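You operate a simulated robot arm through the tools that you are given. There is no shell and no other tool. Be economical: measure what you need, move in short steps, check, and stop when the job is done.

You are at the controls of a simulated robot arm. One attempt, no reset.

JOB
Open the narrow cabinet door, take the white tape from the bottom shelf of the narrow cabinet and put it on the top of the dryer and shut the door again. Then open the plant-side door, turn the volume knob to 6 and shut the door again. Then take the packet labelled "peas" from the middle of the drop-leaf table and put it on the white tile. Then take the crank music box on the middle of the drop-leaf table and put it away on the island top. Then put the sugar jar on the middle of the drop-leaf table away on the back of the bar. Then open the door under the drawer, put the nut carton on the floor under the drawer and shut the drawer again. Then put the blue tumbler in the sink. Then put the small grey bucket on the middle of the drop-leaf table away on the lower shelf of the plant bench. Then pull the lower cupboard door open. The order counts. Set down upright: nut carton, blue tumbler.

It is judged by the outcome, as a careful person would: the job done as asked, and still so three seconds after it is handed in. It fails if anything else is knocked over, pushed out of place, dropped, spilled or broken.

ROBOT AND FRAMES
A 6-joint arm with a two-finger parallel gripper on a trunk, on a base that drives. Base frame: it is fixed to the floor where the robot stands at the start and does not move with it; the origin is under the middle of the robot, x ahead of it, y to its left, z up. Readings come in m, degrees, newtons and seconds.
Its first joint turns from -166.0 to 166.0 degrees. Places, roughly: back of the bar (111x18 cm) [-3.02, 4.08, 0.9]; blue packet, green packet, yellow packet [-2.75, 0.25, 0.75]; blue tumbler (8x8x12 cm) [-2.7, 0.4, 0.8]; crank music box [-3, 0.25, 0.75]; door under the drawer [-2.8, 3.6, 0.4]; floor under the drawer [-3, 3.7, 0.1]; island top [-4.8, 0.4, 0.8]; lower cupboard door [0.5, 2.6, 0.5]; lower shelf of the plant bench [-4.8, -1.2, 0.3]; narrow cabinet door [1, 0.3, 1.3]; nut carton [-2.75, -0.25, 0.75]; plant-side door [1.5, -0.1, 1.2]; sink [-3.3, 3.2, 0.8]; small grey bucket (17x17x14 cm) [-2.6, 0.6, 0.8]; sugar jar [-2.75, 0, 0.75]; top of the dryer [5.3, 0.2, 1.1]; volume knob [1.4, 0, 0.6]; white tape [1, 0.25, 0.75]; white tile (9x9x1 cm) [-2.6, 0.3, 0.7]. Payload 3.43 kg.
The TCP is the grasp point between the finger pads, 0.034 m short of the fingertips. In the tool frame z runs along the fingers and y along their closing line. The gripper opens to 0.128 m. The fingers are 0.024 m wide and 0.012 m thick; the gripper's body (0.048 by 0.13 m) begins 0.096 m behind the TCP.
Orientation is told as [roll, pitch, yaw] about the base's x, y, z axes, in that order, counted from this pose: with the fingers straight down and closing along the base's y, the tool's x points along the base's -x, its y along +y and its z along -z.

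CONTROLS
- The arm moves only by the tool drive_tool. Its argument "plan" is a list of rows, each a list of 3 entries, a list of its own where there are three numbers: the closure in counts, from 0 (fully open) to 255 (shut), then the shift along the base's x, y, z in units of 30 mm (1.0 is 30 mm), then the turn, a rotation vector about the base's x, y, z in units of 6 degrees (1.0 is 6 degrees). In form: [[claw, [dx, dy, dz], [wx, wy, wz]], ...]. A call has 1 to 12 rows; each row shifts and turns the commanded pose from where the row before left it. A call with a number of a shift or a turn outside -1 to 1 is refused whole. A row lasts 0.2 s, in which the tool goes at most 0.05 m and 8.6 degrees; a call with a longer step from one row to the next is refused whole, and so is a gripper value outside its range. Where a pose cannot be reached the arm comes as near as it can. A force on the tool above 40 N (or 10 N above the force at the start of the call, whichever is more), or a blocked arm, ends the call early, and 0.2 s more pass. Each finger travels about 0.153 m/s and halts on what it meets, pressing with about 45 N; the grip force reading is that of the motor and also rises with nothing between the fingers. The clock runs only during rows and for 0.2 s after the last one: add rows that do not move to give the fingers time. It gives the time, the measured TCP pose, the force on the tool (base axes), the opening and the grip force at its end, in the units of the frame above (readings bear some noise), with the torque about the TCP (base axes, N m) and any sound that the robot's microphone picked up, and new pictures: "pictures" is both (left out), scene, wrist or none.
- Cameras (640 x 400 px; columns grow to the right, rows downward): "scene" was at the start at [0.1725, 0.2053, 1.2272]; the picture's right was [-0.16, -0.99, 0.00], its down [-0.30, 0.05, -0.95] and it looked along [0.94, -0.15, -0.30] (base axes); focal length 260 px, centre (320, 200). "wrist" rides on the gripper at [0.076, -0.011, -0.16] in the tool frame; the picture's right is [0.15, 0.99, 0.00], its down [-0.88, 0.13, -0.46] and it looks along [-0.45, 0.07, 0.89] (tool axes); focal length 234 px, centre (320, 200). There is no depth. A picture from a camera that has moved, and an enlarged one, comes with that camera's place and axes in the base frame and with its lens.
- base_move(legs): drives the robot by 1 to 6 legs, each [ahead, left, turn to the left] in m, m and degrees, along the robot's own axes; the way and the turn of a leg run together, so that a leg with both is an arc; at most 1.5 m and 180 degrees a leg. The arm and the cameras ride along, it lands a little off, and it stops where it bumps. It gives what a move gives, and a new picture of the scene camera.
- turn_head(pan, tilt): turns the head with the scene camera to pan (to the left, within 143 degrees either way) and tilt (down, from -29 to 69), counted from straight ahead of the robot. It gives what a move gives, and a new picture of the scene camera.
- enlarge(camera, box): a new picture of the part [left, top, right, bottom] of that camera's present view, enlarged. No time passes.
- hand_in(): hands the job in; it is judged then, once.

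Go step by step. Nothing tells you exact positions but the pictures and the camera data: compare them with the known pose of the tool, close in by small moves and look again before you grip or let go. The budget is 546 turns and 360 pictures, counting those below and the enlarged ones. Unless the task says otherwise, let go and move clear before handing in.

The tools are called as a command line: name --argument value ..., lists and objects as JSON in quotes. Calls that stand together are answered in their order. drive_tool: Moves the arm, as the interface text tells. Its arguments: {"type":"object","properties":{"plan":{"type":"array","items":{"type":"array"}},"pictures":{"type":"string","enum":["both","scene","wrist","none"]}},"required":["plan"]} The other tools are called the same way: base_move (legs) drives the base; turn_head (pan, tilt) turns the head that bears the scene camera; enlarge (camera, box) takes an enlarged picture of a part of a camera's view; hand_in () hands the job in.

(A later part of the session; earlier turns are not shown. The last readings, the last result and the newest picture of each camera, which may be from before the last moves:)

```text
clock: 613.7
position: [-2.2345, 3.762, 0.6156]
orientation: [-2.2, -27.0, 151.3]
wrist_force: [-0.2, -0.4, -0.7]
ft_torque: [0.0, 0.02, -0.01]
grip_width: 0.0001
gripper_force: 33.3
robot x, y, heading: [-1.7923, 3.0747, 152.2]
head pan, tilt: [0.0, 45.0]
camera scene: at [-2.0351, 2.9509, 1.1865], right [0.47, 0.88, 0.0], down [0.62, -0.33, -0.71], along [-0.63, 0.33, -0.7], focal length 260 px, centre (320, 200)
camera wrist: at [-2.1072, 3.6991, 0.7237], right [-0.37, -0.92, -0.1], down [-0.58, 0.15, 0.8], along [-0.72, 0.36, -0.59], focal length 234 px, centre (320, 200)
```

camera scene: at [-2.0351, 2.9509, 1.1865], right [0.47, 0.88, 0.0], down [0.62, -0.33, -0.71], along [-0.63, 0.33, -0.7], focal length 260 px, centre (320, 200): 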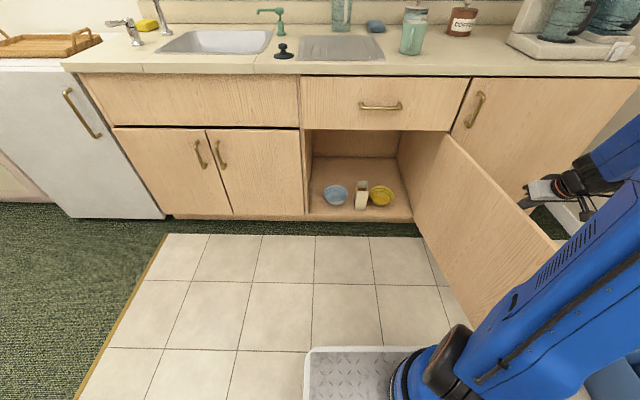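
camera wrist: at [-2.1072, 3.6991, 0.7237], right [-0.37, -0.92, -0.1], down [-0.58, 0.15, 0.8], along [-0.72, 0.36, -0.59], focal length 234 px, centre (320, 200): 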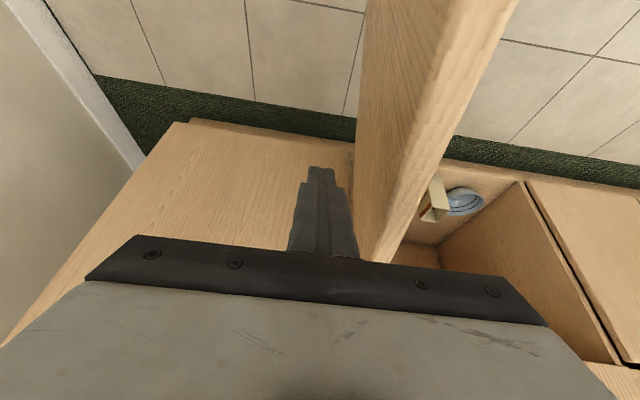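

The finger is outside the door. I'll swing it closed with base translations along the arc.

base_move --legs '[[-0.0175, 0.0846, 0], [0.0014, 0.0865, 0], [0.0201, 0.0841, 0], [0.0381, 0.0776, 0], [0.054, 0.0675, 0]]'

```text
clock: 617.5
position: [-2.5057, 3.4521, 0.6156]
orientation: [-1.9, -27.0, 151.4]
wrist_force: [-0.8, 1.3, -0.8]
ft_torque: [0.02, 0.0, 0.01]
grip_width: 0.0001
gripper_force: 33.3
robot x, y, heading: [-2.0669, 2.766, 152.1]
head pan, tilt: [0.0, 45.0]
camera scene: at [-2.3055, 2.6427, 1.1865], right [0.47, 0.88, 0.0], down [0.62, -0.33, -0.71], along [-0.63, 0.33, -0.7], focal length 260 px, centre (320, 200)
```

scene: 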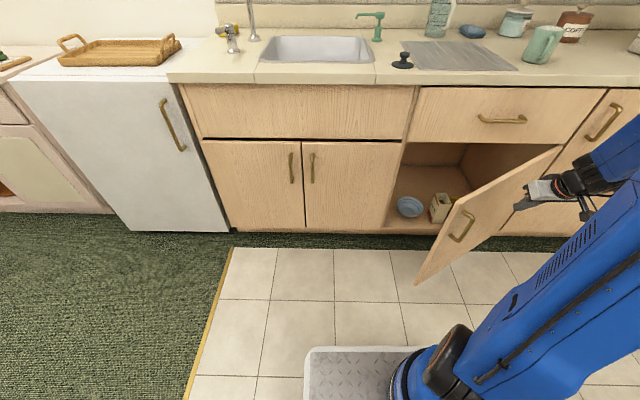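

base_move --legs '[[0.0675, 0.054, 0], [0.0776, 0.0381, 0], [0.08, 0.0196, 0], [0.04, 0.003, 0]]'

```text
clock: 620.5
position: [-2.7925, 3.4759, 0.6125]
orientation: [-2.0, -26.7, 151.3]
wrist_force: [15.1, -3.8, -2.4]
ft_torque: [-0.2, -0.36, -0.04]
grip_width: 0.0001
gripper_force: 32.9
robot x, y, heading: [-2.3534, 2.7846, 152.1]
head pan, tilt: [0.0, 45.0]
camera scene: at [-2.5969, 2.6654, 1.1874], right [0.47, 0.88, 0.0], down [0.62, -0.33, -0.71], along [-0.63, 0.33, -0.71], focal length 260 px, centre (320, 200)
```

scene: 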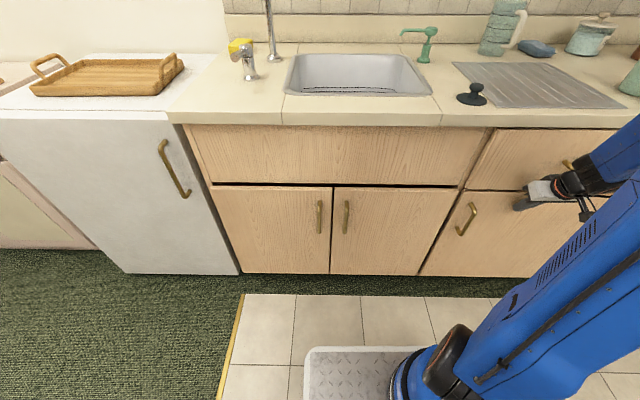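

drive_tool --plan '[[255, [-0.3, 0.16, 0], [0, 0, 0]], [255, [-0.3, 0.16, 0], [0, 0, 0]]]' --pictures "none"

base_move --legs '[[-0.2, 0, 0]]'

```text
clock: 620.8
position: [-2.7934, 3.4742, 0.608]
orientation: [-1.9, -26.6, 151.3]
wrist_force: [17.9, -9.5, 10.9]
ft_torque: [-0.17, -0.43, -0.02]
grip_width: 0.0
gripper_force: 32.2
robot x, y, heading: [-2.3512, 2.7844, 152.2]
head pan, tilt: [0.0, 45.0]
stopped in row 1: the force on the tool passed its limit (the readings are from after the stop); the commanded pose is now the measured one
```

```text
clock: 622.4
position: [-2.6189, 3.3822, 0.609]
orientation: [-2.0, -26.6, 151.3]
wrist_force: [0.4, 0.3, 0.5]
ft_torque: [0.02, 0.01, -0.01]
grip_width: 0.0
gripper_force: 33.1
robot x, y, heading: [-2.179, 2.6901, 152.1]
head pan, tilt: [0.0, 45.0]
camera scene: at [-2.4176, 2.5704, 1.1865], right [0.47, 0.88, 0.0], down [0.62, -0.33, -0.71], along [-0.63, 0.33, -0.7], focal length 260 px, centre (320, 200)
```

scene: 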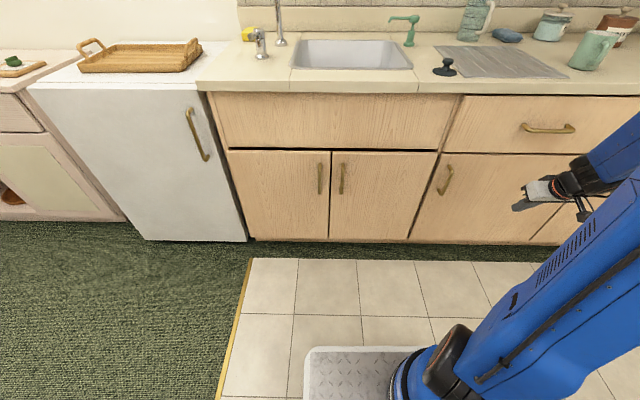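

The door and drawer are shut. Next is the blue tumbler. I'll raise the arm and set the tool pointing straight down, then drive back.

drive_tool --plan '[[0, [0.4, -0.3, 1], [0, 0, 0]], [0, [0.4, -0.3, 1], [0, 0, 0]], [0, [0.4, -0.3, 1], [0, 0, 0]], [0, [0.3, -0.3, 1], [0, 0, 0]], [0, [0, 0, 1], [-0.47, -0.88, 0]], [0, [0, 0, 1], [-0.47, -0.88, 0]], [0, [0, 0, 1], [-0.47, -0.88, 0]], [0, [0, 0, 1], [-0.47, -0.88, 0]], [0, [0, 0, 1], [-0.23, -0.44, 0]], [0, [0, 0, 1], [0, 0, 0]], [0, [0, 0, 1], [0, 0, 0]], [0, [0, 0, 1], [0, 0, 0]]]' --pictures "none"

drive_tool --plan '[[0, [0, 0, 1], [0, 0, 0]], [0, [0, 0, 1], [0, 0, 0]], [0, [0, 0, 1], [0, 0, 0]]]' --pictures "none"

base_move --legs '[[0, 0, 65.4], [0.97, 0, 0], [0, 0, 34.5], [1.33, 0, 0], [0, 0, 80]]'

turn_head --pan 0 --tilt 40

```text
clock: 625.0
position: [-2.5722, 3.3467, 0.9667]
orientation: [-2.3, 0.5, 151.4]
wrist_force: [0.2, 0.0, -0.4]
ft_torque: [-0.01, 0.01, 0.02]
grip_width: 0.1282
gripper_force: 0.0
robot x, y, heading: [-2.1751, 2.6891, 152.1]
head pan, tilt: [0.0, 45.0]
```

```text
clock: 625.8
position: [-2.5732, 3.3451, 1.0547]
orientation: [-2.2, 0.6, 151.4]
wrist_force: [0.3, 0.8, -0.1]
ft_torque: [0.0, -0.01, -0.04]
grip_width: 0.1277
gripper_force: 0.1
robot x, y, heading: [-2.1766, 2.6898, 151.9]
head pan, tilt: [0.0, 45.0]
```

```text
clock: 645.1
position: [-2.8243, 0.1333, 1.053]
orientation: [-2.3, 0.4, -27.0]
wrist_force: [-0.2, -0.2, 0.5]
ft_torque: [0.01, 0.0, 0.0]
grip_width: 0.128
gripper_force: 0.0
robot x, y, heading: [-3.2393, 0.7786, -26.1]
head pan, tilt: [0.0, 45.0]
camera scene: at [-2.9976, 0.9027, 1.1843], right [-0.44, -0.9, 0.0], down [-0.63, 0.31, -0.71], along [0.63, -0.31, -0.71], focal length 260 px, centre (320, 200)
```

scene: 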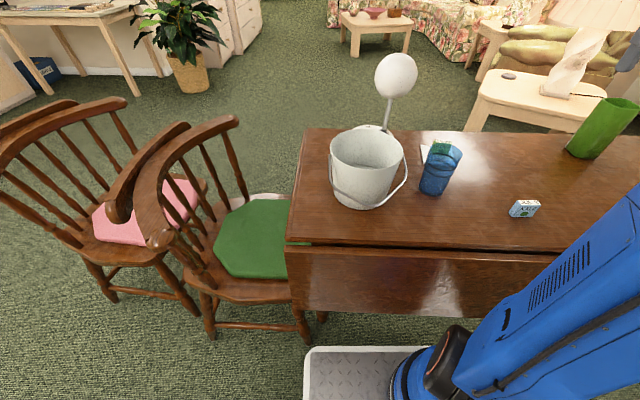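

```text
clock: 645.7
position: [-2.8237, 0.1338, 1.0521]
orientation: [-2.3, 0.5, -27.0]
wrist_force: [0.2, -0.7, 0.1]
ft_torque: [-0.03, -0.02, 0.01]
grip_width: 0.1278
gripper_force: 0.0
robot x, y, heading: [-3.24, 0.7745, -26.1]
head pan, tilt: [0.0, 40.0]
camera scene: at [-2.9943, 0.9011, 1.1916], right [-0.44, -0.9, 0.0], down [-0.58, 0.28, -0.77], along [0.69, -0.34, -0.64], focal length 260 px, centre (320, 200)
```

scene: 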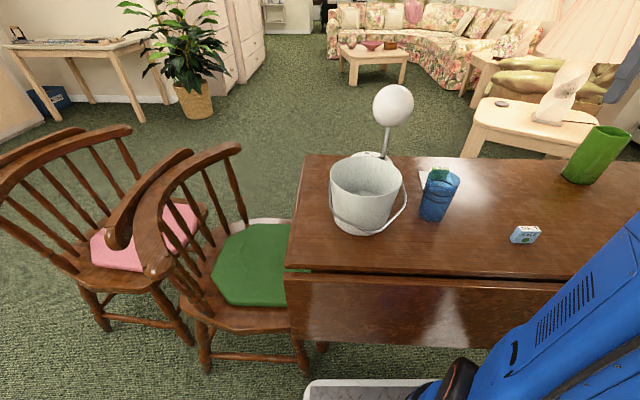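

drive_tool --plan '[[0, [0.44, 0.95, 0], [0.34, -0.17, 0]], [0, [0.44, 0.95, 0], [0, 0, 0]], [0, [0.44, 0.95, 0], [0, 0, 0]], [0, [0.44, 0.95, 0], [0, 0, 0]], [0, [0.44, 0.95, 0], [0, 0, 0]], [0, [0.44, 0.95, 0], [0, 0, 0]], [0, [0.44, 0.95, 0], [0, 0, 0]], [0, [0.44, 0.95, 0], [0, 0, 0]], [0, [0.44, 0.95, 0], [0, 0, 0]], [0, [0.44, 0.95, 0], [0, 0, 0]], [0, [0, 0.2, -0.5], [0, 0, 0]]]'

```text
clock: 648.1
position: [-2.6939, 0.4256, 1.0355]
orientation: [-0.1, 0.6, -27.0]
wrist_force: [0.7, -0.2, 1.5]
ft_torque: [0.01, 0.01, -0.02]
grip_width: 0.1281
gripper_force: 0.1
robot x, y, heading: [-3.2418, 0.7771, -25.9]
head pan, tilt: [0.0, 40.0]
camera scene: at [-2.9943, 0.9011, 1.1916], right [-0.44, -0.9, 0.0], down [-0.58, 0.28, -0.77], along [0.69, -0.34, -0.64], focal length 260 px, centre (320, 200)
camera wrist: at [-2.7629, 0.4479, 1.1976], right [0.32, 0.95, 0.0], down [0.85, -0.29, 0.45], along [0.42, -0.14, -0.89], focal length 234 px, centre (320, 200)
```

scene: 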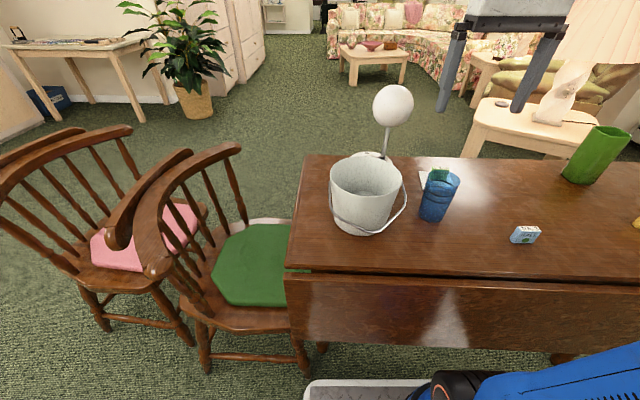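
wrist: 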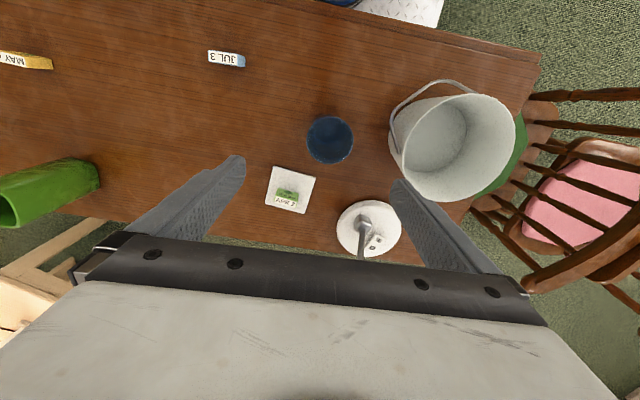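

drive_tool --plan '[[57, [0.06, 0.48, 0], [0, 0, 0]], [57, [0, 0, -0.9], [0, 0, 0]], [57, [0, 0, -0.9], [0, 0, 0]], [57, [0, 0, -0.9], [0, 0, 0]], [57, [0, 0, -0.9], [0, 0, 0]]]' --pictures "wrist"

```text
clock: 649.3
position: [-2.6879, 0.4408, 0.9294]
orientation: [-0.1, 0.6, -27.0]
wrist_force: [0.1, 0.7, -0.5]
ft_torque: [0.0, 0.01, 0.0]
grip_width: 0.0993
gripper_force: 0.1
robot x, y, heading: [-3.2398, 0.7768, -26.2]
head pan, tilt: [0.0, 40.0]
camera wrist: at [-2.7581, 0.4642, 1.0896], right [0.32, 0.95, 0.0], down [0.85, -0.28, 0.45], along [0.42, -0.14, -0.89], focal length 234 px, centre (320, 200)
```

wrist: 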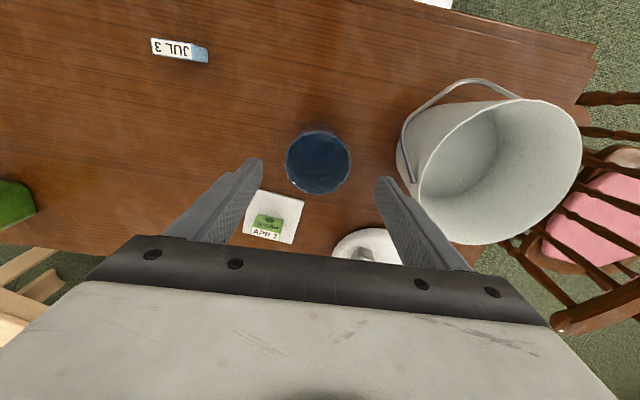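

drive_tool --plan '[[82, [-0.15, -0.02, -0.5], [0, 0, 0]], [82, [0, 0, -0.9], [0, 0, 0]], [82, [0, 0, -0.9], [0, 0, 0]], [82, [0, 0, -0.9], [0, 0, 0]], [82, [0, 0, -0.6], [0, 0, 0]]]' --pictures "wrist"

```text
clock: 650.5
position: [-2.6948, 0.4397, 0.8145]
orientation: [-0.1, 0.6, -27.0]
wrist_force: [-1.2, 0.2, -0.6]
ft_torque: [0.02, 0.0, 0.04]
grip_width: 0.087
gripper_force: 0.2
robot x, y, heading: [-3.2392, 0.7781, -26.3]
head pan, tilt: [0.0, 40.0]
camera wrist: at [-2.7648, 0.4638, 0.9757], right [0.32, 0.95, 0.0], down [0.85, -0.28, 0.45], along [0.42, -0.14, -0.89], focal length 234 px, centre (320, 200)
```

wrist: 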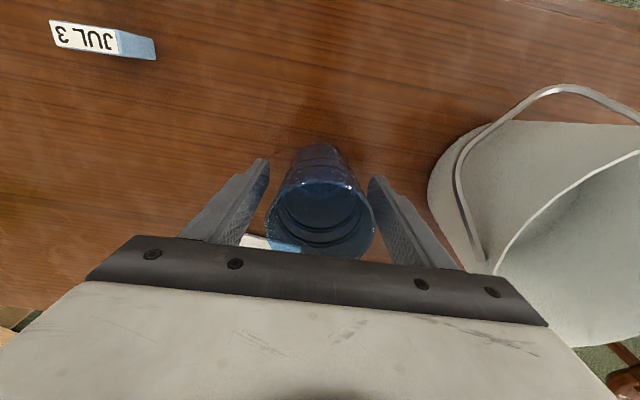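

Good clearance to the bucket. I'll close on the tumbler and lift.

drive_tool --plan '[[120, [0, 0, 0], [0, 0, 0]], [180, [0, 0, 0], [0, 0, 0]], [255, [0, 0, 0], [0, 0, 0]], [255, [0, 0, 0], [0, 0, 0]]]' --pictures "none"

drive_tool --plan '[[255, [0, 0, 0.6], [0, 0, 0]], [255, [0, 0, 1], [0, 0, 0]], [255, [0, 0, 1], [0, 0, 0]], [255, [0, 0, 1], [0, 0, 0]], [255, [0, 0, 1], [0, 0, 0]], [255, [0, 0, 1], [0, 0, 0]], [255, [0, 0, 1], [0, 0, 0]], [255, [0, 0, 1], [0, 0, 0]]]'

```text
clock: 651.5
position: [-2.6952, 0.4404, 0.8148]
orientation: [-0.1, 0.4, -26.9]
wrist_force: [-0.3, 0.3, 0.1]
ft_torque: [-0.02, -0.02, 0.0]
grip_width: 0.069
gripper_force: 45.1
robot x, y, heading: [-3.2409, 0.7745, -26.5]
head pan, tilt: [0.0, 40.0]
```

```text
clock: 653.3
position: [-2.6956, 0.4388, 1.0431]
orientation: [-0.1, 0.6, -26.9]
wrist_force: [0.2, -0.3, -2.3]
ft_torque: [0.02, 0.01, -0.01]
grip_width: 0.0684
gripper_force: 45.3
robot x, y, heading: [-3.2396, 0.7796, -26.2]
head pan, tilt: [0.0, 40.0]
camera scene: at [-2.9943, 0.9011, 1.1916], right [-0.44, -0.9, 0.0], down [-0.58, 0.28, -0.77], along [0.69, -0.34, -0.64], focal length 260 px, centre (320, 200)
camera wrist: at [-2.765, 0.4625, 1.2039], right [0.32, 0.95, 0.0], down [0.85, -0.29, 0.45], along [0.42, -0.14, -0.89], focal length 234 px, centre (320, 200)
```

scene: 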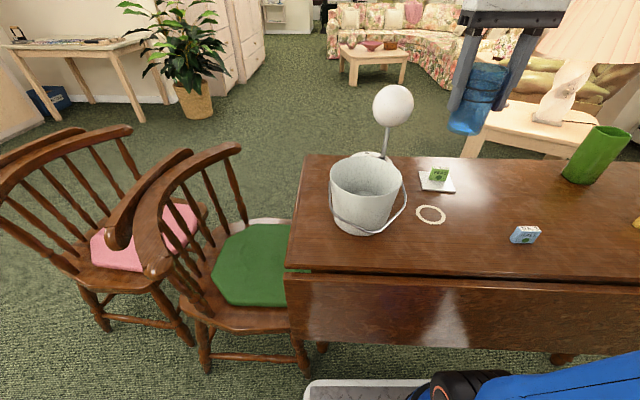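
wrist: 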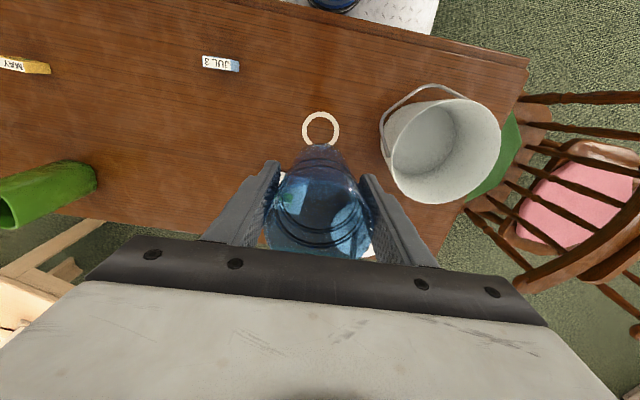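

The tumbler is held, and the ring under it stays on the table. I'll drive to the sink.

base_move --legs '[[-0.35, 0, 0], [0, 0, 87.8], [1.1, 0, 0], [1.06, 0, 0], [0, 0, 90.5]]'

turn_head --pan 15 --tilt 35

```text
clock: 673.5
position: [-3.0008, 3.1836, 1.0454]
orientation: [0.0, 0.4, 150.2]
wrist_force: [0.2, 0.6, -1.9]
ft_torque: [0.01, 0.01, 0.05]
grip_width: 0.0674
gripper_force: 44.9
robot x, y, heading: [-2.4727, 2.8195, 150.9]
head pan, tilt: [0.0, 40.0]
camera scene: at [-2.7249, 2.7072, 1.1946], right [0.49, 0.87, 0.0], down [0.56, -0.31, -0.77], along [-0.67, 0.37, -0.64], focal length 260 px, centre (320, 200)
```

scene: 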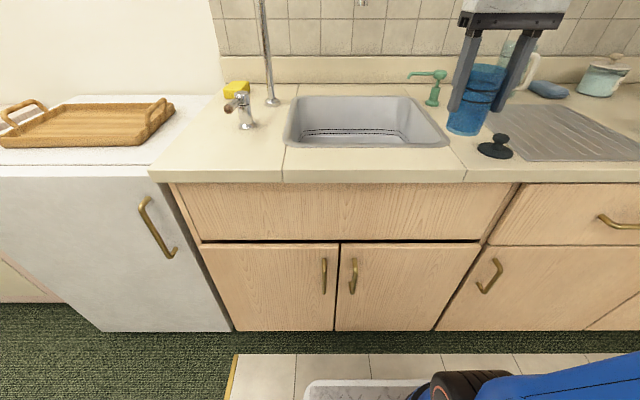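

```text
clock: 674.3
position: [-3.0015, 3.1839, 1.0413]
orientation: [0.0, 0.5, 150.1]
wrist_force: [0.1, -0.2, -1.8]
ft_torque: [-0.02, 0.02, -0.01]
grip_width: 0.0676
gripper_force: 45.2
robot x, y, heading: [-2.4734, 2.8225, 150.6]
head pan, tilt: [15.0, 35.0]
camera scene: at [-2.736, 2.6874, 1.2021], right [0.24, 0.97, 0.0], down [0.56, -0.14, -0.82], along [-0.79, 0.2, -0.57], focal length 260 px, centre (320, 200)
```

scene: 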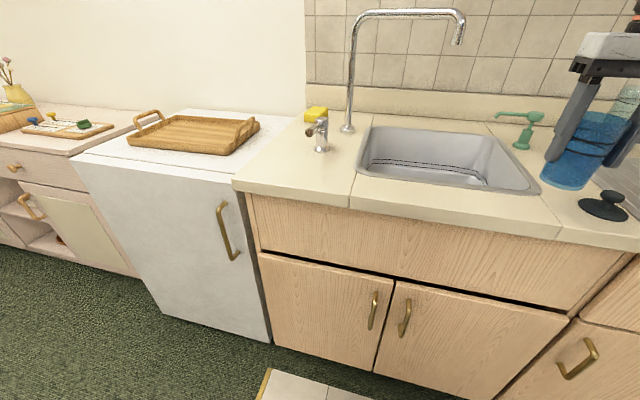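

drive_tool --plan '[[255, [-0.98, 0.02, 0], [0, 0, 0]], [255, [-0.98, 0.02, 0], [0, 0, 0]], [255, [-0.98, 0.02, 0], [0, 0, 0]], [255, [-0.98, 0.02, 0], [0, 0, 0]], [255, [-0.98, 0.02, 0], [0, 0, 0]], [255, [-0.98, 0.02, 0], [0, 0, 0]], [255, [-0.98, 0.02, 0], [0, 0, 0]]]'

```text
clock: 675.9
position: [-3.2062, 3.1889, 1.0428]
orientation: [0.0, 0.5, 150.1]
wrist_force: [0.7, -0.3, -0.2]
ft_torque: [-0.01, 0.02, 0.01]
grip_width: 0.0674
gripper_force: 44.9
robot x, y, heading: [-2.4742, 2.8212, 151.2]
head pan, tilt: [15.0, 35.0]
camera scene: at [-2.7357, 2.6872, 1.2022], right [0.24, 0.97, 0.0], down [0.56, -0.14, -0.82], along [-0.79, 0.2, -0.57], focal length 260 px, centre (320, 200)
camera wrist: at [-3.1342, 3.1619, 1.2035], right [-0.37, -0.93, 0.0], down [-0.83, 0.33, 0.45], along [-0.42, 0.16, -0.89], focal length 234 px, centre (320, 200)
```

scene: 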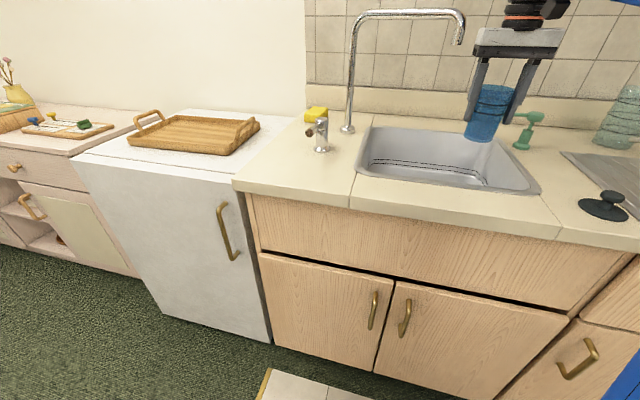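
wrist: 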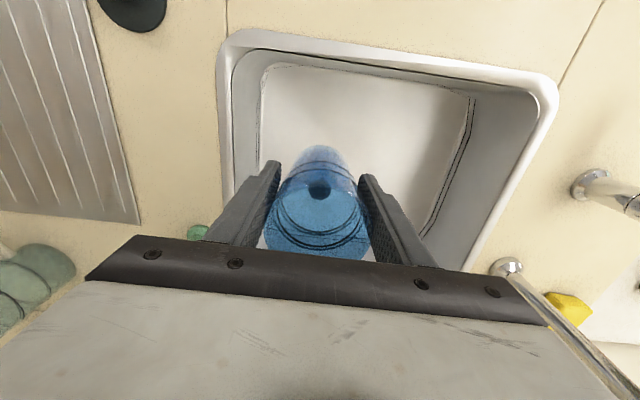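

drive_tool --plan '[[255, [0, 0, -1], [0, 0, 0]], [255, [0, 0, -1], [0, 0, 0]], [255, [0, 0, -1], [0, 0, 0]], [255, [0, 0, -1], [0, 0, 0]], [255, [0, 0, -0.8], [0, 0, 0]], [255, [0, 0, -0.5], [0, 0, 0]], [255, [0, 0, -0.3], [0, 0, 0]], [255, [0, 0, -0.3], [0, 0, 0]], [255, [0, 0, -0.3], [0, 0, 0]], [255, [0, 0, -0.3], [0, 0, 0]]]'

```text
clock: 678.1
position: [-3.2075, 3.1878, 0.847]
orientation: [0.0, 0.5, 150.2]
wrist_force: [0.0, -0.3, -2.0]
ft_torque: [0.02, -0.04, 0.0]
grip_width: 0.0675
gripper_force: 44.8
robot x, y, heading: [-2.4728, 2.8222, 150.7]
head pan, tilt: [15.0, 35.0]
camera scene: at [-2.736, 2.6873, 1.2021], right [0.24, 0.97, 0.0], down [0.56, -0.14, -0.82], along [-0.79, 0.2, -0.57], focal length 260 px, centre (320, 200)
camera wrist: at [-3.1347, 3.1605, 1.0074], right [-0.37, -0.93, 0.0], down [-0.83, 0.33, 0.45], along [-0.42, 0.16, -0.89], focal length 234 px, centre (320, 200)
```

scene: 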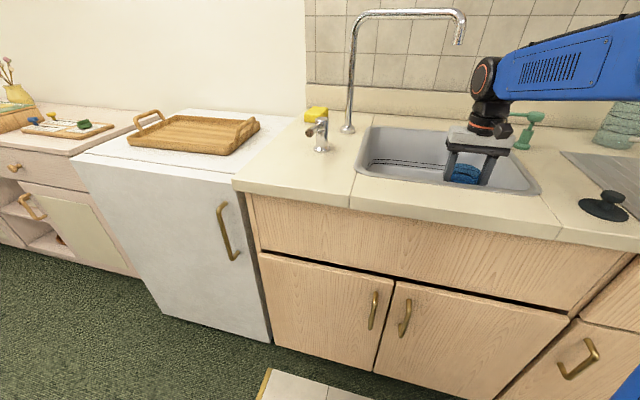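
wrist: 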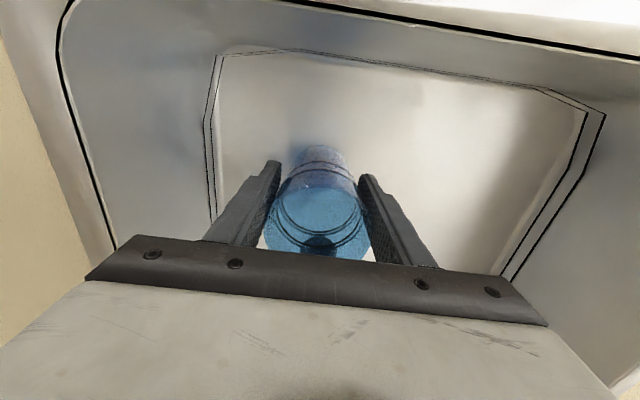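

drive_tool --plan '[[255, [0, 0, -0.3], [0, 0, 0]], [255, [0, 0, -0.3], [0, 0, 0]], [255, [0, 0, -0.3], [0, 0, 0]], [255, [0, 0, -0.3], [0, 0, 0]], [255, [0, 0, -0.3], [0, 0, 0]], [255, [0, 0, -0.3], [0, 0, 0]]]' --pictures "wrist"

```text
clock: 678.9
position: [-3.2054, 3.188, 0.8256]
orientation: [-0.1, -0.2, 150.3]
wrist_force: [6.2, -3.2, 33.8]
ft_torque: [-0.16, -0.52, 0.05]
grip_width: 0.0661
gripper_force: 44.6
robot x, y, heading: [-2.4723, 2.8192, 151.0]
head pan, tilt: [15.0, 35.0]
stopped in row 4: the force on the tool passed its limit (the readings are from after the stop); the commanded pose is now the measured one
camera wrist: at [-3.132, 3.1599, 0.9857], right [-0.37, -0.93, 0.0], down [-0.83, 0.33, 0.46], along [-0.43, 0.17, -0.89], focal length 234 px, centre (320, 200)
```

wrist: 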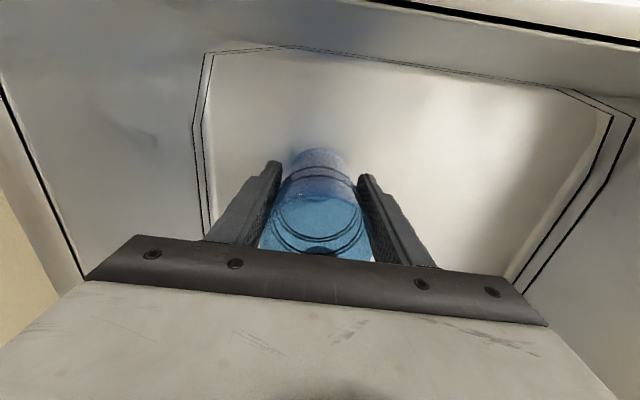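

drive_tool --plan '[[255, [0, 0, 0.04], [0, 0, 0]], [180, [0, 0, 0], [0, 0, 0]], [100, [0, 0, 0], [0, 0, 0]], [40, [0, 0, 0], [0, 0, 0]], [40, [0, 0, 0], [0, 0, 0]], [40, [0, 0, 0.7], [0, 0, 0]], [40, [0, 0, 1], [0, 0, 0]], [40, [0, 0, 1], [0, 0, 0]], [40, [0, 0, 1], [0, 0, 0]], [40, [0, 0, 1], [0, 0, 0]], [40, [0, 0, 1], [0, 0, 0]], [40, [0, 0, 1], [0, 0, 0]]]'

```text
clock: 681.5
position: [-3.2045, 3.1892, 1.027]
orientation: [0.0, 0.2, 150.2]
wrist_force: [-0.3, 0.0, -1.0]
ft_torque: [-0.02, -0.02, 0.01]
grip_width: 0.1079
gripper_force: 0.1
robot x, y, heading: [-2.4746, 2.82, 151.0]
head pan, tilt: [15.0, 35.0]
camera scene: at [-2.7361, 2.6873, 1.2021], right [0.24, 0.97, 0.0], down [0.56, -0.14, -0.82], along [-0.79, 0.2, -0.57], focal length 260 px, centre (320, 200)
camera wrist: at [-3.1318, 3.1615, 1.1877], right [-0.36, -0.93, 0.0], down [-0.83, 0.33, 0.45], along [-0.42, 0.16, -0.89], focal length 234 px, centre (320, 200)
```

scene: 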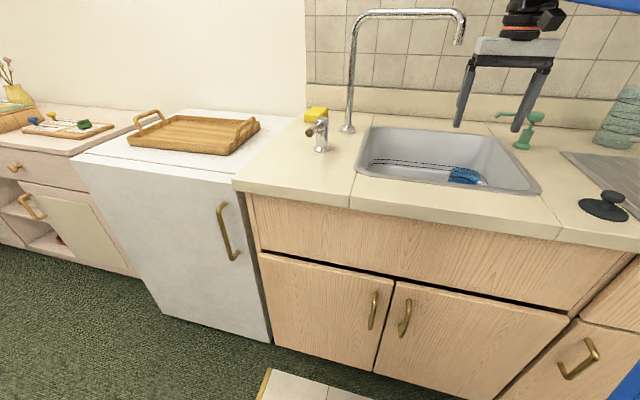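
wrist: 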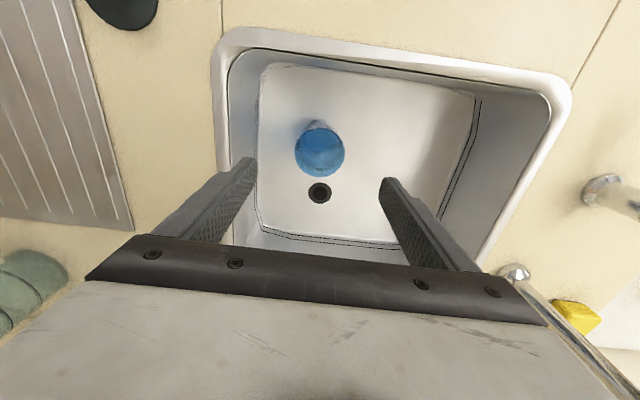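

The tumbler stands in the sink. Last object: the grey bucket. I'll back off and return to the table's back side.

base_move --legs '[[-0.4, 0, 0], [0, 0, 79], [1.1, 0, 0], [1.12, 0, 0], [0, 0, 104], [0.25, 0, 0]]'

turn_head --pan 0 --tilt 40

```text
clock: 703.7
position: [-2.6111, 0.557, 1.0274]
orientation: [0.0, 0.3, -25.5]
wrist_force: [-0.6, 0.2, 0.1]
ft_torque: [-0.02, -0.01, -0.02]
grip_width: 0.1078
gripper_force: 0.1
robot x, y, heading: [-3.3711, 0.8697, -24.9]
head pan, tilt: [15.0, 35.0]
camera scene: at [-3.1159, 1.0222, 1.1991], right [-0.17, -0.99, 0.0], down [-0.57, 0.1, -0.82], along [0.81, -0.14, -0.57], focal length 260 px, centre (320, 200)
```

scene: 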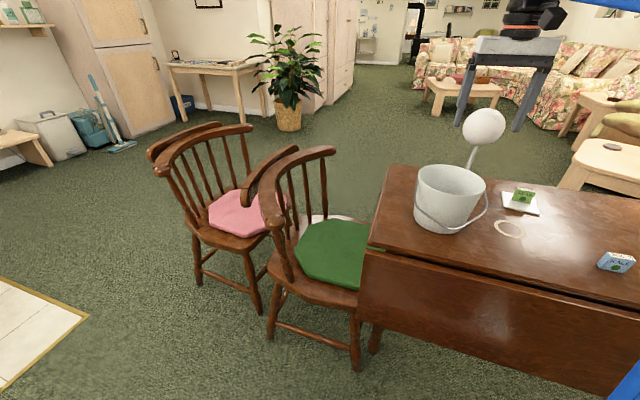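

```text
clock: 704.4
position: [-2.6103, 0.5569, 1.0266]
orientation: [0.0, 0.2, -25.5]
wrist_force: [0.2, 0.7, 0.5]
ft_torque: [-0.03, -0.03, -0.03]
grip_width: 0.108
gripper_force: 0.1
robot x, y, heading: [-3.369, 0.8724, -24.9]
head pan, tilt: [0.0, 40.0]
camera scene: at [-3.1254, 1.0015, 1.1916], right [-0.42, -0.91, 0.0], down [-0.58, 0.27, -0.77], along [0.7, -0.32, -0.64], focal length 260 px, centre (320, 200)
```

scene: 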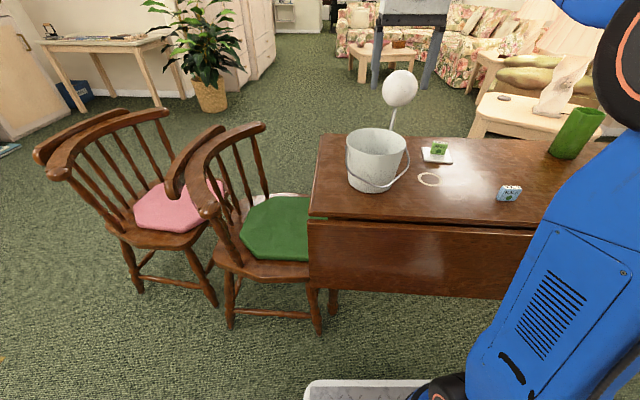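

drive_tool --plan '[[0, [-0.3, 0.1, 1], [0, 0, 0]], [0, [-0.5, 0.3, 1], [0, 0, 0]], [0, [-0.9, 0.5, 0.5], [0, 0, 0]], [0, [-0.9, 0.5, 0], [0, 0, 0]], [0, [-0.9, 0.5, 0], [0, 0, 0]], [0, [-0.5, 0.4, 0], [0, 0, 0]]]' --pictures "wrist"

```text
clock: 705.8
position: [-2.7351, 0.6244, 1.0985]
orientation: [0.0, 0.1, -25.6]
wrist_force: [0.5, 0.2, 0.2]
ft_torque: [0.01, 0.04, 0.01]
grip_width: 0.1281
gripper_force: 0.0
robot x, y, heading: [-3.3677, 0.8698, -25.0]
head pan, tilt: [0.0, 40.0]
camera wrist: at [-2.8059, 0.646, 1.259], right [0.29, 0.96, 0.0], down [0.85, -0.26, 0.45], along [0.43, -0.13, -0.89], focal length 234 px, centre (320, 200)
```

wrist: 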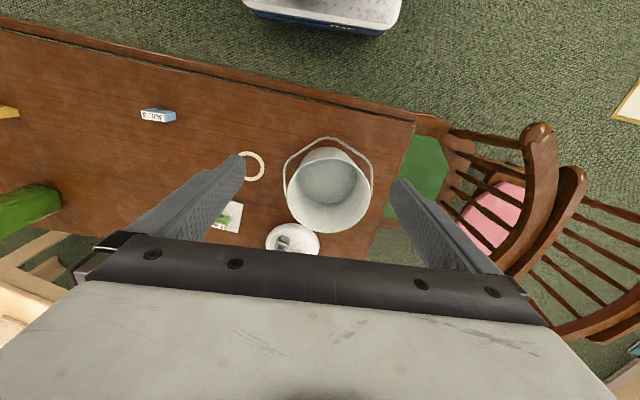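

I'll pinch the bucket's near wall, with one finger inside and one outside above the bail. First I rotate the gripper 85°.

drive_tool --plan '[[0, [0, 0, 0], [0, 0, 1]], [0, [0, 0, 0], [0, 0, 1]], [0, [0, 0, 0], [0, 0, 1]], [0, [0, 0, 0], [0, 0, 1]], [0, [0, 0, 0], [0, 0, 1]], [0, [0, 0, 0], [0, 0, 1]], [0, [0, 0, 0], [0, 0, 1]], [0, [0, 0, 0], [0, 0, 1]], [0, [0, 0, 0], [0, 0, 1]], [0, [0, 0, 0], [0, 0, 1]], [0, [0, 0, 0], [0, 0, 1]], [0, [0, 0, 0], [0, 0, 1]]]' --pictures "none"

drive_tool --plan '[[0, [0.3, 0.3, 0], [0, 0, 1]], [0, [0.3, 0.3, 0], [0, 0, 1]], [0, [0, 0, -0.8], [0, 0, 0.2]], [0, [0, 0, -0.8], [0, 0, 0]]]' --pictures "wrist"

```text
clock: 708.4
position: [-2.731, 0.6251, 1.1011]
orientation: [0.0, 0.2, 46.7]
wrist_force: [-0.5, 0.0, -0.9]
ft_torque: [-0.03, 0.04, -0.03]
grip_width: 0.1282
gripper_force: 0.1
robot x, y, heading: [-3.3677, 0.8707, -24.6]
head pan, tilt: [0.0, 40.0]
```

```text
clock: 709.4
position: [-2.7149, 0.6436, 1.0523]
orientation: [-0.1, 0.1, 59.6]
wrist_force: [-0.9, -0.4, -0.9]
ft_torque: [0.0, 0.0, 0.03]
grip_width: 0.128
gripper_force: 0.0
robot x, y, heading: [-3.368, 0.8719, -24.8]
head pan, tilt: [0.0, 40.0]
camera wrist: at [-2.7406, 0.5729, 1.2126], right [-0.93, 0.37, 0.0], down [0.33, 0.83, 0.45], along [0.17, 0.42, -0.89], focal length 234 px, centre (320, 200)
```

wrist: 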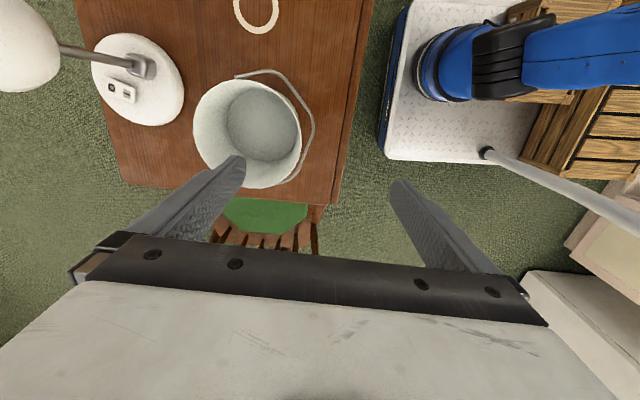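

drive_tool --plan '[[195, [0.45, -0.2, -0.6], [0, 0, 0]], [195, [0.47, -0.19, -0.8], [0, 0, 0]], [195, [0, 0, -0.9], [0, 0, 0]], [195, [0, 0, -0.9], [0, 0, 0]], [195, [0, 0, -0.6], [0, 0, 0]]]'

```text
clock: 710.6
position: [-2.6861, 0.6309, 0.9398]
orientation: [0.0, 0.2, 59.7]
wrist_force: [-1.4, -0.1, 0.5]
ft_torque: [-0.02, -0.01, -0.03]
grip_width: 0.03
gripper_force: 0.1
robot x, y, heading: [-3.3694, 0.8689, -24.7]
head pan, tilt: [0.0, 40.0]
camera scene: at [-3.1255, 1.0015, 1.1916], right [-0.42, -0.91, 0.0], down [-0.58, 0.27, -0.77], along [0.7, -0.32, -0.64], focal length 260 px, centre (320, 200)
camera wrist: at [-2.7127, 0.5607, 1.1005], right [-0.93, 0.37, 0.0], down [0.33, 0.83, 0.45], along [0.17, 0.42, -0.89], focal length 234 px, centre (320, 200)
```

scene: 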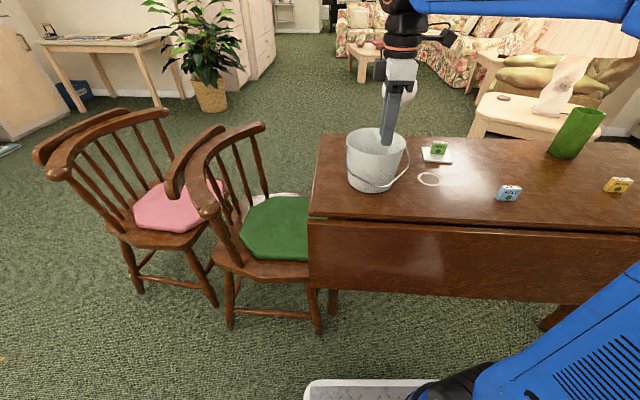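
wrist: 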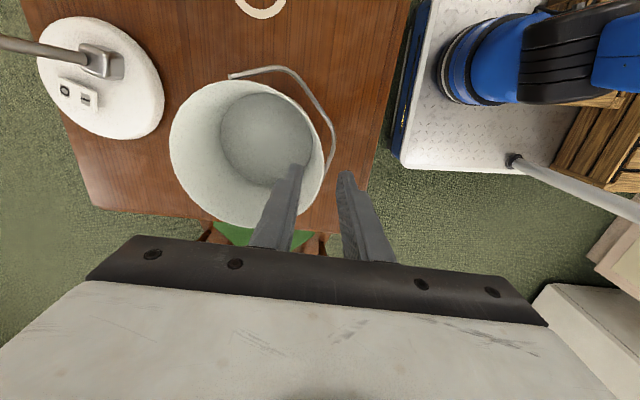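

drive_tool --plan '[[195, [0, 0, -0.7], [0, 0, 0]], [195, [0, 0, -0.7], [0, 0, 0]], [195, [0, 0, -0.7], [0, 0, 0]]]' --pictures "wrist"

enlarge --camera "scene" --box '[330, 60, 450, 200]'

```text
clock: 711.4
position: [-2.6853, 0.6318, 0.8776]
orientation: [0.1, 0.2, 59.7]
wrist_force: [0.3, -0.2, -0.4]
ft_torque: [-0.01, 0.04, -0.02]
grip_width: 0.03
gripper_force: 0.0
robot x, y, heading: [-3.3676, 0.8714, -24.7]
head pan, tilt: [0.0, 40.0]
camera wrist: at [-2.7122, 0.5616, 1.0378], right [-0.93, 0.37, 0.0], down [0.33, 0.83, 0.45], along [0.17, 0.42, -0.89], focal length 234 px, centre (320, 200)
```

wrist: 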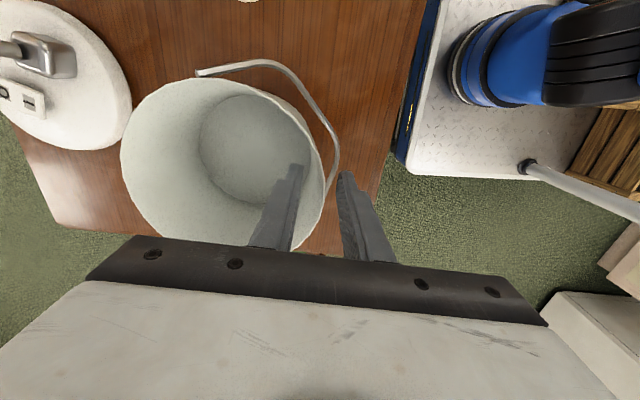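

```text
2.86 times, centred on (390, 130) of scene
camera zoom: at [-3.1255, 1.0015, 1.1916], right [-0.42, -0.91, 0.0], down [-0.58, 0.27, -0.77], along [0.7, -0.32, -0.64], focal length 742 px, centre (120, 400)
```

zoom: 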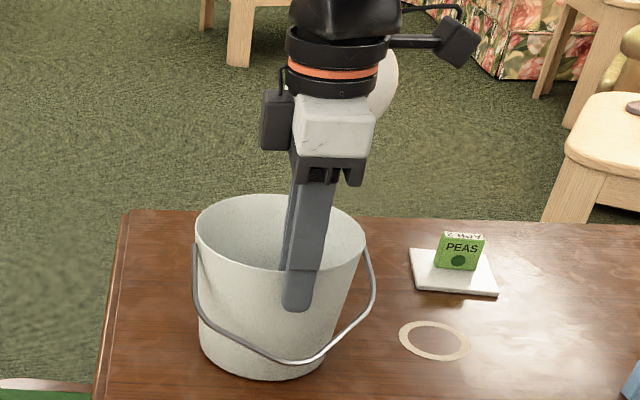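

The outer finger is clear above the bail. I'll close on the wall and lift slightly.

drive_tool --plan '[[195, [0, 0, -0.3], [0, 0, 0]], [255, [0, 0, 0], [0, 0, 0]], [255, [0, 0, 0], [0, 0, 0]], [255, [0, 0, 0.5], [0, 0, 0]], [255, [0, 0, 0.8], [0, 0, 0]], [255, [0, 0, 0.8], [0, 0, 0]]]'

```text
clock: 712.8
position: [-2.6843, 0.6331, 0.9323]
orientation: [0.0, 0.3, 59.7]
wrist_force: [0.6, -0.4, -2.2]
ft_torque: [0.06, 0.14, 0.01]
grip_width: 0.0063
gripper_force: 40.8
robot x, y, heading: [-3.3722, 0.8704, -24.7]
head pan, tilt: [0.0, 40.0]
camera scene: at [-3.1254, 1.0015, 1.1915], right [-0.42, -0.91, 0.0], down [-0.58, 0.27, -0.77], along [0.7, -0.32, -0.64], focal length 260 px, centre (320, 200)
camera wrist: at [-2.7114, 0.562, 1.0921], right [-0.93, 0.37, 0.0], down [0.33, 0.83, 0.45], along [0.17, 0.42, -0.89], focal length 234 px, centre (320, 200)
```

scene: 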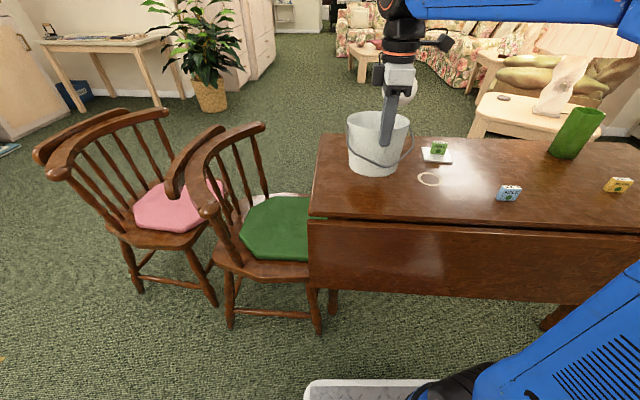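
wrist: 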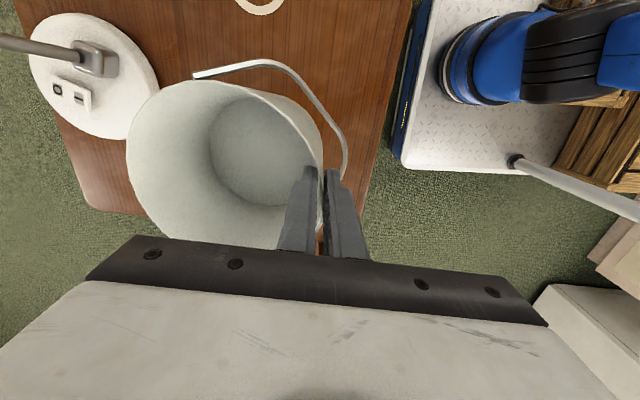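

The bucket is lifted by its wall. I'll raise it, back off and drive toward the plant bench for a look.

drive_tool --plan '[[255, [-0.3, 0.1, 1], [0, 0, 0]], [255, [-0.3, 0.1, 1], [0, 0, 0]], [255, [-0.3, 0.1, 1], [0, 0, 0]], [255, [-0.3, 0.1, 1], [0, 0, 0]], [255, [-0.3, 0.1, 1], [0, 0, 0]]]' --pictures "none"

base_move --legs '[[-0.32, 0, 0], [0, 0, -89], [1.2, 0, 0]]'

turn_head --pan 0 --tilt 30

```text
clock: 714.0
position: [-2.7318, 0.6458, 1.0816]
orientation: [0.1, 0.2, 59.7]
wrist_force: [0.3, 0.5, -3.1]
ft_torque: [0.09, 0.16, 0.02]
grip_width: 0.0064
gripper_force: 40.7
robot x, y, heading: [-3.3666, 0.8734, -24.8]
head pan, tilt: [0.0, 40.0]
```

```text
clock: 725.5
position: [-4.3917, -0.6898, 1.0811]
orientation: [0.0, 0.2, -31.0]
wrist_force: [0.2, 0.0, -2.5]
ft_torque: [0.16, -0.03, 0.05]
grip_width: 0.0058
gripper_force: 40.0
robot x, y, heading: [-4.1541, -0.0583, -115.8]
head pan, tilt: [0.0, 40.0]
camera scene: at [-4.0297, -0.3011, 1.1916], right [-0.9, 0.43, 0.0], down [0.28, 0.58, -0.77], along [-0.33, -0.69, -0.64], focal length 260 px, centre (320, 200)
```

scene: 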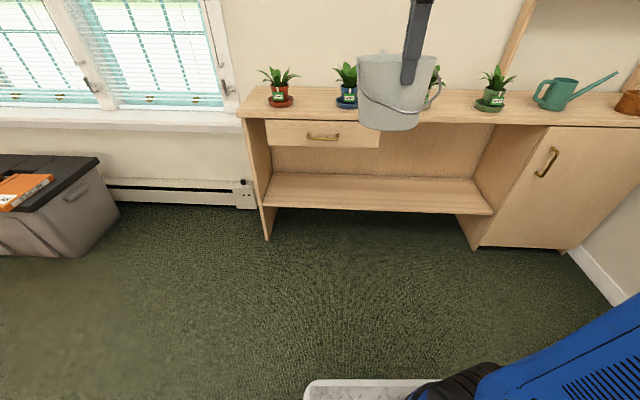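

```text
clock: 726.3
position: [-4.3914, -0.6904, 1.0814]
orientation: [-0.1, 0.2, -31.1]
wrist_force: [-1.0, 0.4, -2.3]
ft_torque: [0.14, -0.02, -0.02]
grip_width: 0.0054
gripper_force: 40.0
robot x, y, heading: [-4.1521, -0.0575, -115.6]
head pan, tilt: [0.0, 30.0]
camera scene: at [-4.032, -0.3059, 1.2069], right [-0.9, 0.43, 0.0], down [0.22, 0.45, -0.87], along [-0.37, -0.78, -0.5], focal length 260 px, centre (320, 200)
```

scene: 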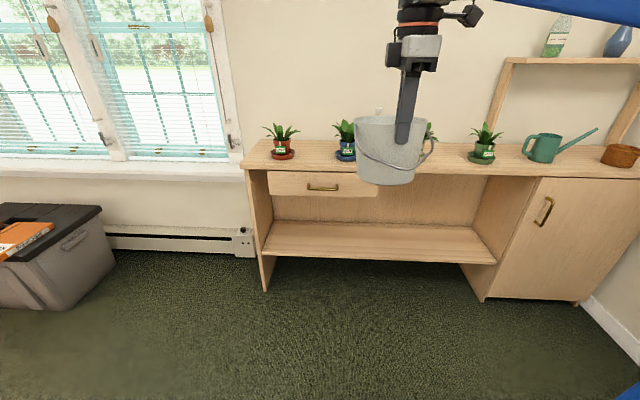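

The bench's lower shelf is open on the right half, with its top at about z 0.27 and depth about 0.34 m. I'll align the base and lower in front of it.

base_move --legs '[[0.19, -0.125, -3]]'

drive_tool --plan '[[255, [0, 0, -1], [0, 0, 0]], [255, [0, 0, -1], [0, 0, 0]], [255, [0, 0, -1], [0, 0, 0]], [255, [0, 0, -1], [0, 0, 0]], [255, [0, 0, -1], [0, 0, 0]], [255, [0, 0, -1], [0, 0, 0]], [255, [0, 0, -1], [0, 0, 0]], [255, [0, 0, -1], [0, 0, 0]], [255, [0, 0, -1], [0, 0, 0]], [255, [0, 0, -1], [0, 0, 0]], [255, [0, 0, -1], [0, 0, 0]], [255, [0, 0, -1], [0, 0, 0]]]'

```text
clock: 728.0
position: [-4.6215, -0.7885, 1.0799]
orientation: [0.0, 0.1, -34.2]
wrist_force: [0.6, -0.3, -3.0]
ft_torque: [0.14, -0.02, -0.03]
grip_width: 0.0054
gripper_force: 39.8
robot x, y, heading: [-4.3502, -0.1703, -118.5]
head pan, tilt: [0.0, 30.0]
camera scene: at [-4.2417, -0.4248, 1.2069], right [-0.88, 0.48, 0.0], down [0.24, 0.44, -0.87], along [-0.41, -0.76, -0.5], focal length 260 px, centre (320, 200)
```

scene: 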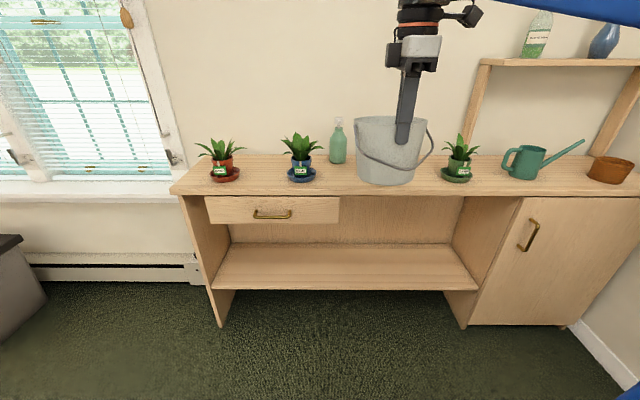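

```text
clock: 730.6
position: [-4.6237, -0.7888, 0.7226]
orientation: [0.0, 0.1, -34.2]
wrist_force: [0.1, 0.6, -2.0]
ft_torque: [0.13, -0.06, -0.02]
grip_width: 0.0053
gripper_force: 40.1
robot x, y, heading: [-4.3516, -0.1709, -118.8]
head pan, tilt: [0.0, 30.0]
camera scene: at [-4.2416, -0.4247, 1.2069], right [-0.88, 0.48, 0.0], down [0.24, 0.44, -0.87], along [-0.41, -0.76, -0.5], focal length 260 px, centre (320, 200)
camera wrist: at [-4.6904, -0.7554, 0.8815], right [0.43, 0.9, 0.0], down [0.8, -0.39, 0.45], along [0.41, -0.2, -0.89], focal length 234 px, centre (320, 200)
```

scene: 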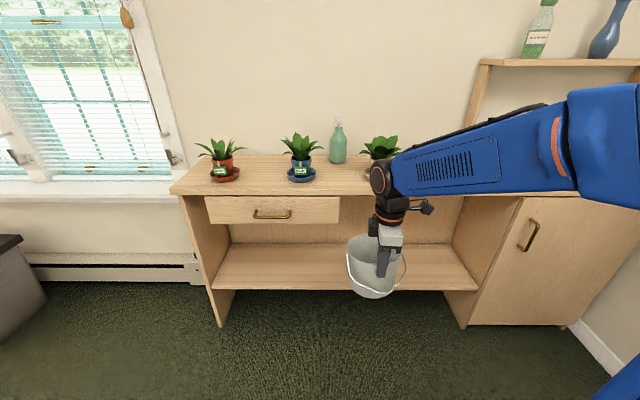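
wrist: 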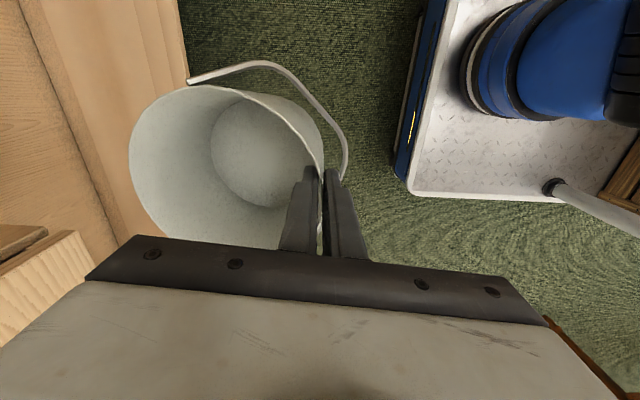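

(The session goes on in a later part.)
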